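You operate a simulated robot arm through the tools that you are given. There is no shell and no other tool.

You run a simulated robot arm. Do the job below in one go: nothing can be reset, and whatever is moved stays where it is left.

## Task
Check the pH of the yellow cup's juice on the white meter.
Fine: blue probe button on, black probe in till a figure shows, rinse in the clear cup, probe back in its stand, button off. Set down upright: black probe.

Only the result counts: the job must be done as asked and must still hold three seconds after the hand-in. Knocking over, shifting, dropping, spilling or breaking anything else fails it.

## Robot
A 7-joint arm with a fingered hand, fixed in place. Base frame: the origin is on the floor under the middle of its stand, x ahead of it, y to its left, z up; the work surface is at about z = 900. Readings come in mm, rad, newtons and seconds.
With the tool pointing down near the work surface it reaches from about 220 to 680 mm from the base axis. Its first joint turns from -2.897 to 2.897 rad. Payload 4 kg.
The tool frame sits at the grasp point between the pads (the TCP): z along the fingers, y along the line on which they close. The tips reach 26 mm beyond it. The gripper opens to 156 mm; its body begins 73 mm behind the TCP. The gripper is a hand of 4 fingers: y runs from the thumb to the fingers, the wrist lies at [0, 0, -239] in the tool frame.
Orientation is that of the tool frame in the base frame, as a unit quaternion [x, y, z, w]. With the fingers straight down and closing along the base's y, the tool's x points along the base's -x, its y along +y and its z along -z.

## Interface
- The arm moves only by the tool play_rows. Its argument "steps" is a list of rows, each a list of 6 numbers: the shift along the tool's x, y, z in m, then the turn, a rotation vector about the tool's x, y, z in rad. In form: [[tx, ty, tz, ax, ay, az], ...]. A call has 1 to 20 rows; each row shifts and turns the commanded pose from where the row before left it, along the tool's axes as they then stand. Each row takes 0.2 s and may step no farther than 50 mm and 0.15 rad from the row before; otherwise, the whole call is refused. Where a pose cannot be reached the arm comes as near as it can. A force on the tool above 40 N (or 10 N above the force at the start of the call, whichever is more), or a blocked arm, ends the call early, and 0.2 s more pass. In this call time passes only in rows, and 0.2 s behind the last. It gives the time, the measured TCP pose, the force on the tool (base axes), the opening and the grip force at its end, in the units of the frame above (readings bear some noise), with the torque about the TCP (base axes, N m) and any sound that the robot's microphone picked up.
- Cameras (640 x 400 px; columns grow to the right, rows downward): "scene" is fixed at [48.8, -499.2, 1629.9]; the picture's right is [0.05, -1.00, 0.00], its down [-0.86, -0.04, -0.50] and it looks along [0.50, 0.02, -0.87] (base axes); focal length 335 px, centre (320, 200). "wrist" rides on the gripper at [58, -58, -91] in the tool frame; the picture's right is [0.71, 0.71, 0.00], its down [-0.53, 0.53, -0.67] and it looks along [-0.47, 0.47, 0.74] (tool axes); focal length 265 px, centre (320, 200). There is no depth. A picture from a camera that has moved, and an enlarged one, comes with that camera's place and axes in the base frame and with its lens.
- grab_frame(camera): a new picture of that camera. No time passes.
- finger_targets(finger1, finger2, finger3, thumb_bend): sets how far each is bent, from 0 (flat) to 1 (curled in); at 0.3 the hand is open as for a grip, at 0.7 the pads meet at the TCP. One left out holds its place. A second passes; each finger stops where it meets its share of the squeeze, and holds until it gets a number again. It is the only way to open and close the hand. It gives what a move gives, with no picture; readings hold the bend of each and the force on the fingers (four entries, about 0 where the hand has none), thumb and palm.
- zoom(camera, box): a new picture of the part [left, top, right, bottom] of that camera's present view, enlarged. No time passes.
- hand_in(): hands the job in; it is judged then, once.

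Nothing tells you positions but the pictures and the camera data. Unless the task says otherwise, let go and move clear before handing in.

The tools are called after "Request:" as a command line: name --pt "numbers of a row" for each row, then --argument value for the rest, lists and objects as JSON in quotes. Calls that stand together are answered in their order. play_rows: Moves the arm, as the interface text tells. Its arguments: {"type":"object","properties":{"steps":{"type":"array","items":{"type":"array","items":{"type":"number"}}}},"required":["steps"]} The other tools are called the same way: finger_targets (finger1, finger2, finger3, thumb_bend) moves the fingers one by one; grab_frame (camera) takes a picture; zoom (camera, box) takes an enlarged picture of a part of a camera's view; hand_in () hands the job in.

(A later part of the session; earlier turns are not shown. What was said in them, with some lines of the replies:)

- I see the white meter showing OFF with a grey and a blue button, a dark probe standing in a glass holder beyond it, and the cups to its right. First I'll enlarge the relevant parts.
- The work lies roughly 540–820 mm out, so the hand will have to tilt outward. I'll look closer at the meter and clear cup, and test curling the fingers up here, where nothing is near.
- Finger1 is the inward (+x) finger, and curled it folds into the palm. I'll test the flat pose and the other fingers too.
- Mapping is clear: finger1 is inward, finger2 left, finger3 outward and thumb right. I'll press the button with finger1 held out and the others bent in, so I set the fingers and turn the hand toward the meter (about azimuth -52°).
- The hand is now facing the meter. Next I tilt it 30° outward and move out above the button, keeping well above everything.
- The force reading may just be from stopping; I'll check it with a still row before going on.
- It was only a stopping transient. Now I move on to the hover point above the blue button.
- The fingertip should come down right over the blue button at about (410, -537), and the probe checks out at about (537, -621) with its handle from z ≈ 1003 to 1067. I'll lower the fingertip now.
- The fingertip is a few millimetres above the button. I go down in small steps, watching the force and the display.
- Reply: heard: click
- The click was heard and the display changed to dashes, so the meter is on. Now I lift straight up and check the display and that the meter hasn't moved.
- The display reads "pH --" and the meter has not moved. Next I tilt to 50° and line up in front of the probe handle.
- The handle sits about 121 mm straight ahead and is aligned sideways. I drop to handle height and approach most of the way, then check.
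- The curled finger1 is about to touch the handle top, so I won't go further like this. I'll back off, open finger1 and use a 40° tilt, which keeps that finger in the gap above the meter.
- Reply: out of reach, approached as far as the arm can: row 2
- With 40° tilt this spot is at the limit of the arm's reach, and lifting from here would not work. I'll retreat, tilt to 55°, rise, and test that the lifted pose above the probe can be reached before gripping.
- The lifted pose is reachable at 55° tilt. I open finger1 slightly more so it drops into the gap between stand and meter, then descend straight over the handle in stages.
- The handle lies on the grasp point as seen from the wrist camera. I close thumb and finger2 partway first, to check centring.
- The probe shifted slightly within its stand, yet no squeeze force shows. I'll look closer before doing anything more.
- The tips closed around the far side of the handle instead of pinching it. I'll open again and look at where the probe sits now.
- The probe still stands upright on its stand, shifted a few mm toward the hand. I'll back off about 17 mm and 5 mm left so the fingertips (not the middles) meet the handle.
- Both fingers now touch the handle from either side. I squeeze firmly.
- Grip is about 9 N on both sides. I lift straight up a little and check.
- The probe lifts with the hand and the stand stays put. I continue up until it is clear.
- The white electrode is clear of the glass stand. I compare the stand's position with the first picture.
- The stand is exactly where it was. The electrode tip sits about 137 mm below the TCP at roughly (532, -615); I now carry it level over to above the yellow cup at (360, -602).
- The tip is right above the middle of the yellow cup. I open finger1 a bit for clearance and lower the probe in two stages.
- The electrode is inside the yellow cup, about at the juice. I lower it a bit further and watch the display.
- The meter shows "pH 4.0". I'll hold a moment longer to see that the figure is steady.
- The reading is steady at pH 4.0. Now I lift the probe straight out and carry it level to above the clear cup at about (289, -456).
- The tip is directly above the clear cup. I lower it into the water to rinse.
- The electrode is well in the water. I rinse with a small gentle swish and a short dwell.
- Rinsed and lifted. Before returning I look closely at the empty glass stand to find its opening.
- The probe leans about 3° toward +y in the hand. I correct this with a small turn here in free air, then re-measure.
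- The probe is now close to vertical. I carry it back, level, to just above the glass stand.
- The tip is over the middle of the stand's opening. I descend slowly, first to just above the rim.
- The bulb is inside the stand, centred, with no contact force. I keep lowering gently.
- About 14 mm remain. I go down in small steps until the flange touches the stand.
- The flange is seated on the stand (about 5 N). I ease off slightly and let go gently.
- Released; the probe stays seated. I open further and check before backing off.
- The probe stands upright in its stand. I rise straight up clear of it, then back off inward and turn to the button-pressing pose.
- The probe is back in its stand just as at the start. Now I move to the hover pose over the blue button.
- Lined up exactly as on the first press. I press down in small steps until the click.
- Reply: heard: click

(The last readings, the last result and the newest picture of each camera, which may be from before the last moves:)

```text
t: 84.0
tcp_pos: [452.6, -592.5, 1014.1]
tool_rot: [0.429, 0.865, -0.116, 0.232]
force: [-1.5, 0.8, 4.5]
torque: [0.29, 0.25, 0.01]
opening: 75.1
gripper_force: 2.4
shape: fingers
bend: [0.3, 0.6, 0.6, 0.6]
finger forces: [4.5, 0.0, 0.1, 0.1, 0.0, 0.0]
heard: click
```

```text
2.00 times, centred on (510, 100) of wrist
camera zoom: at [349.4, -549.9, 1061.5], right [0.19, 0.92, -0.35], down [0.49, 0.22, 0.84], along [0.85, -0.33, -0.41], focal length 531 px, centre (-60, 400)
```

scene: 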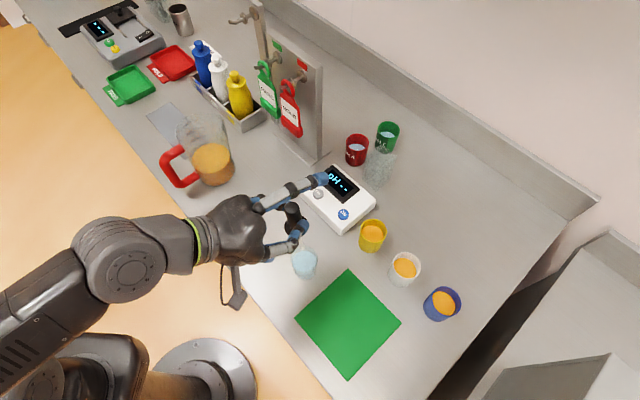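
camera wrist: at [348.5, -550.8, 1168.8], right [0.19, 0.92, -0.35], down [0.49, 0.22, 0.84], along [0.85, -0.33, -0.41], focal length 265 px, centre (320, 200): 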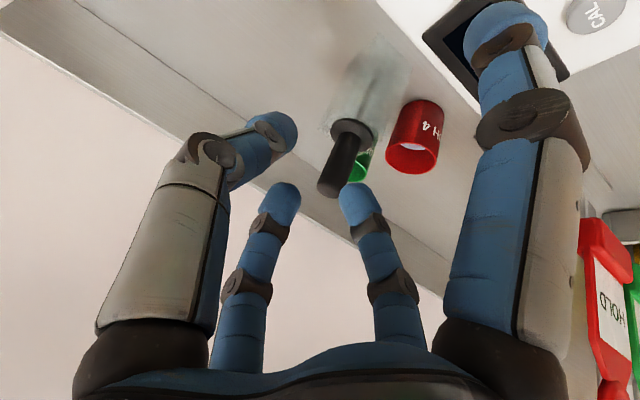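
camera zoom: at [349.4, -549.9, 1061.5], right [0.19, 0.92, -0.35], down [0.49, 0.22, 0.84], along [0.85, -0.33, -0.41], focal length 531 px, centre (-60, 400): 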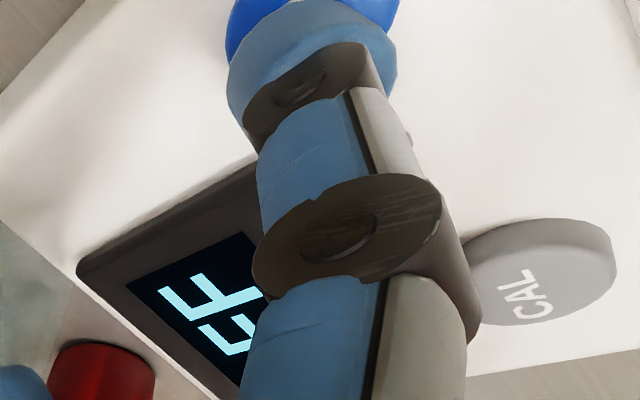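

Click heard and the display reads OFF. I lift straight up and back the hand away.

Request:
play_rows --pt "-0.005 0 -0.00866 0 0 0" --pt "-0.015 0 -0.026 0 0 0" --pt "-0.015 0 -0.026 0 0 0" --pt "-0.015 0 -0.026 0 0 0" --pt "0.0166 0 -0.0212 0 0 0" --pt "0.0166 0 -0.0212 0 0 0" --pt "0.0166 0 -0.0212 0 0 0" --pt "0.0166 0 -0.0212 0 0 0" --pt "0.0166 0 -0.0212 0 0 0" --pt "0.0166 0 -0.0212 0 0 0" --pt "0 0 0 0 0 0"

Request:
grab_frame --camera "scene"

Request:
zoom --camera "scene" --box '[290, 110, 430, 250]'

Request:
zoom --camera "scene" --box '[270, 210, 480, 340]'

```text
t: 86.4
tcp_pos: [361.2, -474.1, 1174.0]
tool_rot: [0.428, 0.866, -0.114, 0.233]
force: [1.0, -0.7, 1.0]
torque: [0.03, 0.02, 0.02]
opening: 75.5
gripper_force: 0.1
shape: fingers
bend: [0.3, 0.6, 0.6, 0.6]
finger forces: [0.0, 0.0, 0.0, 0.1, 0.0, 0.0]
```

```text
taken
```

scene: 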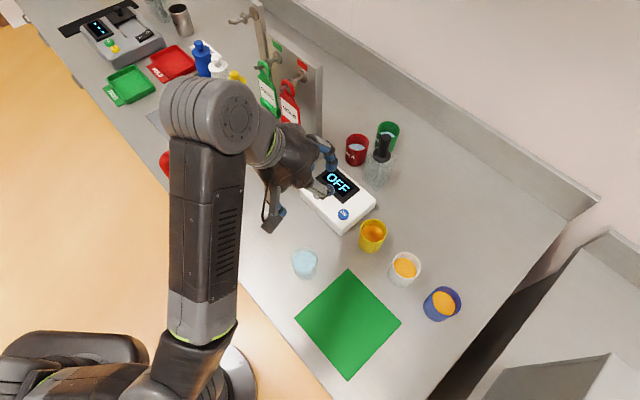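

```text
2.86 times, centred on (360, 180) of scene
camera zoom: at [48.8, -499.2, 1629.9], right [0.05, -1.0, 0.0], down [-0.86, -0.04, -0.5], along [0.5, 0.02, -0.87], focal length 957 px, centre (206, 257)
```

zoom: 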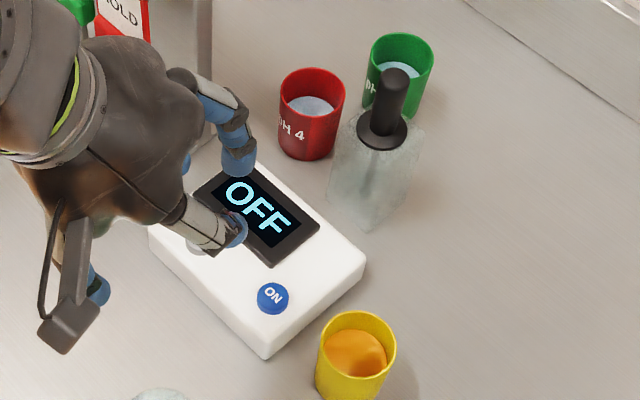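

```text
3.05 times, centred on (375, 275) of scene
camera zoom: at [48.8, -499.2, 1629.9], right [0.05, -1.0, 0.0], down [-0.86, -0.04, -0.5], along [0.5, 0.02, -0.87], focal length 1020 px, centre (152, -29)
```

zoom: 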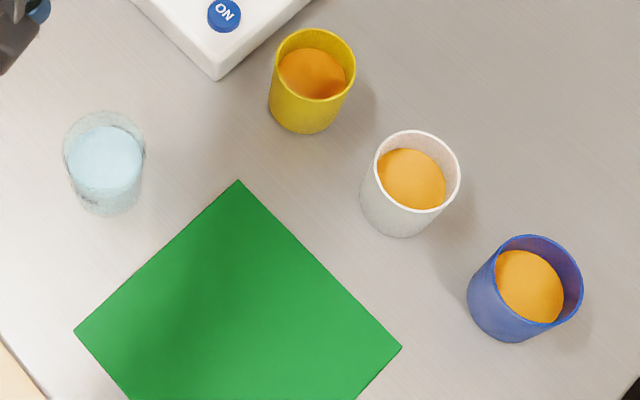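

All the cups, the meter and the stand look to be where they began. The display reads OFF, the probe is upright in its stand after reading pH 4.0 and being rinsed, and the hand is clear. I'm handing the job in.

Request:
hand_in

```text
The job is handed in.
```

The yellow cup's juice reads **pH 4.0**, and the figure held steady on the meter for about two seconds.

- **Meter:** I switched it on with the blue button and off again at the end. The display reads OFF.
- **Probe:** I dipped it in the juice, rinsed it in the clear cup and put it back in its glass stand. It stands upright there.
- **Surroundings:** In the last pictures, the cups, meter and stand look to be where they began, with nothing spilled. On my first try at gripping the probe, I nudged it a few millimetres inside its stand. I centred it again when I put it back.

The hand had let go and was clear of everything when I handed the job in. I haven't seen the verdict.
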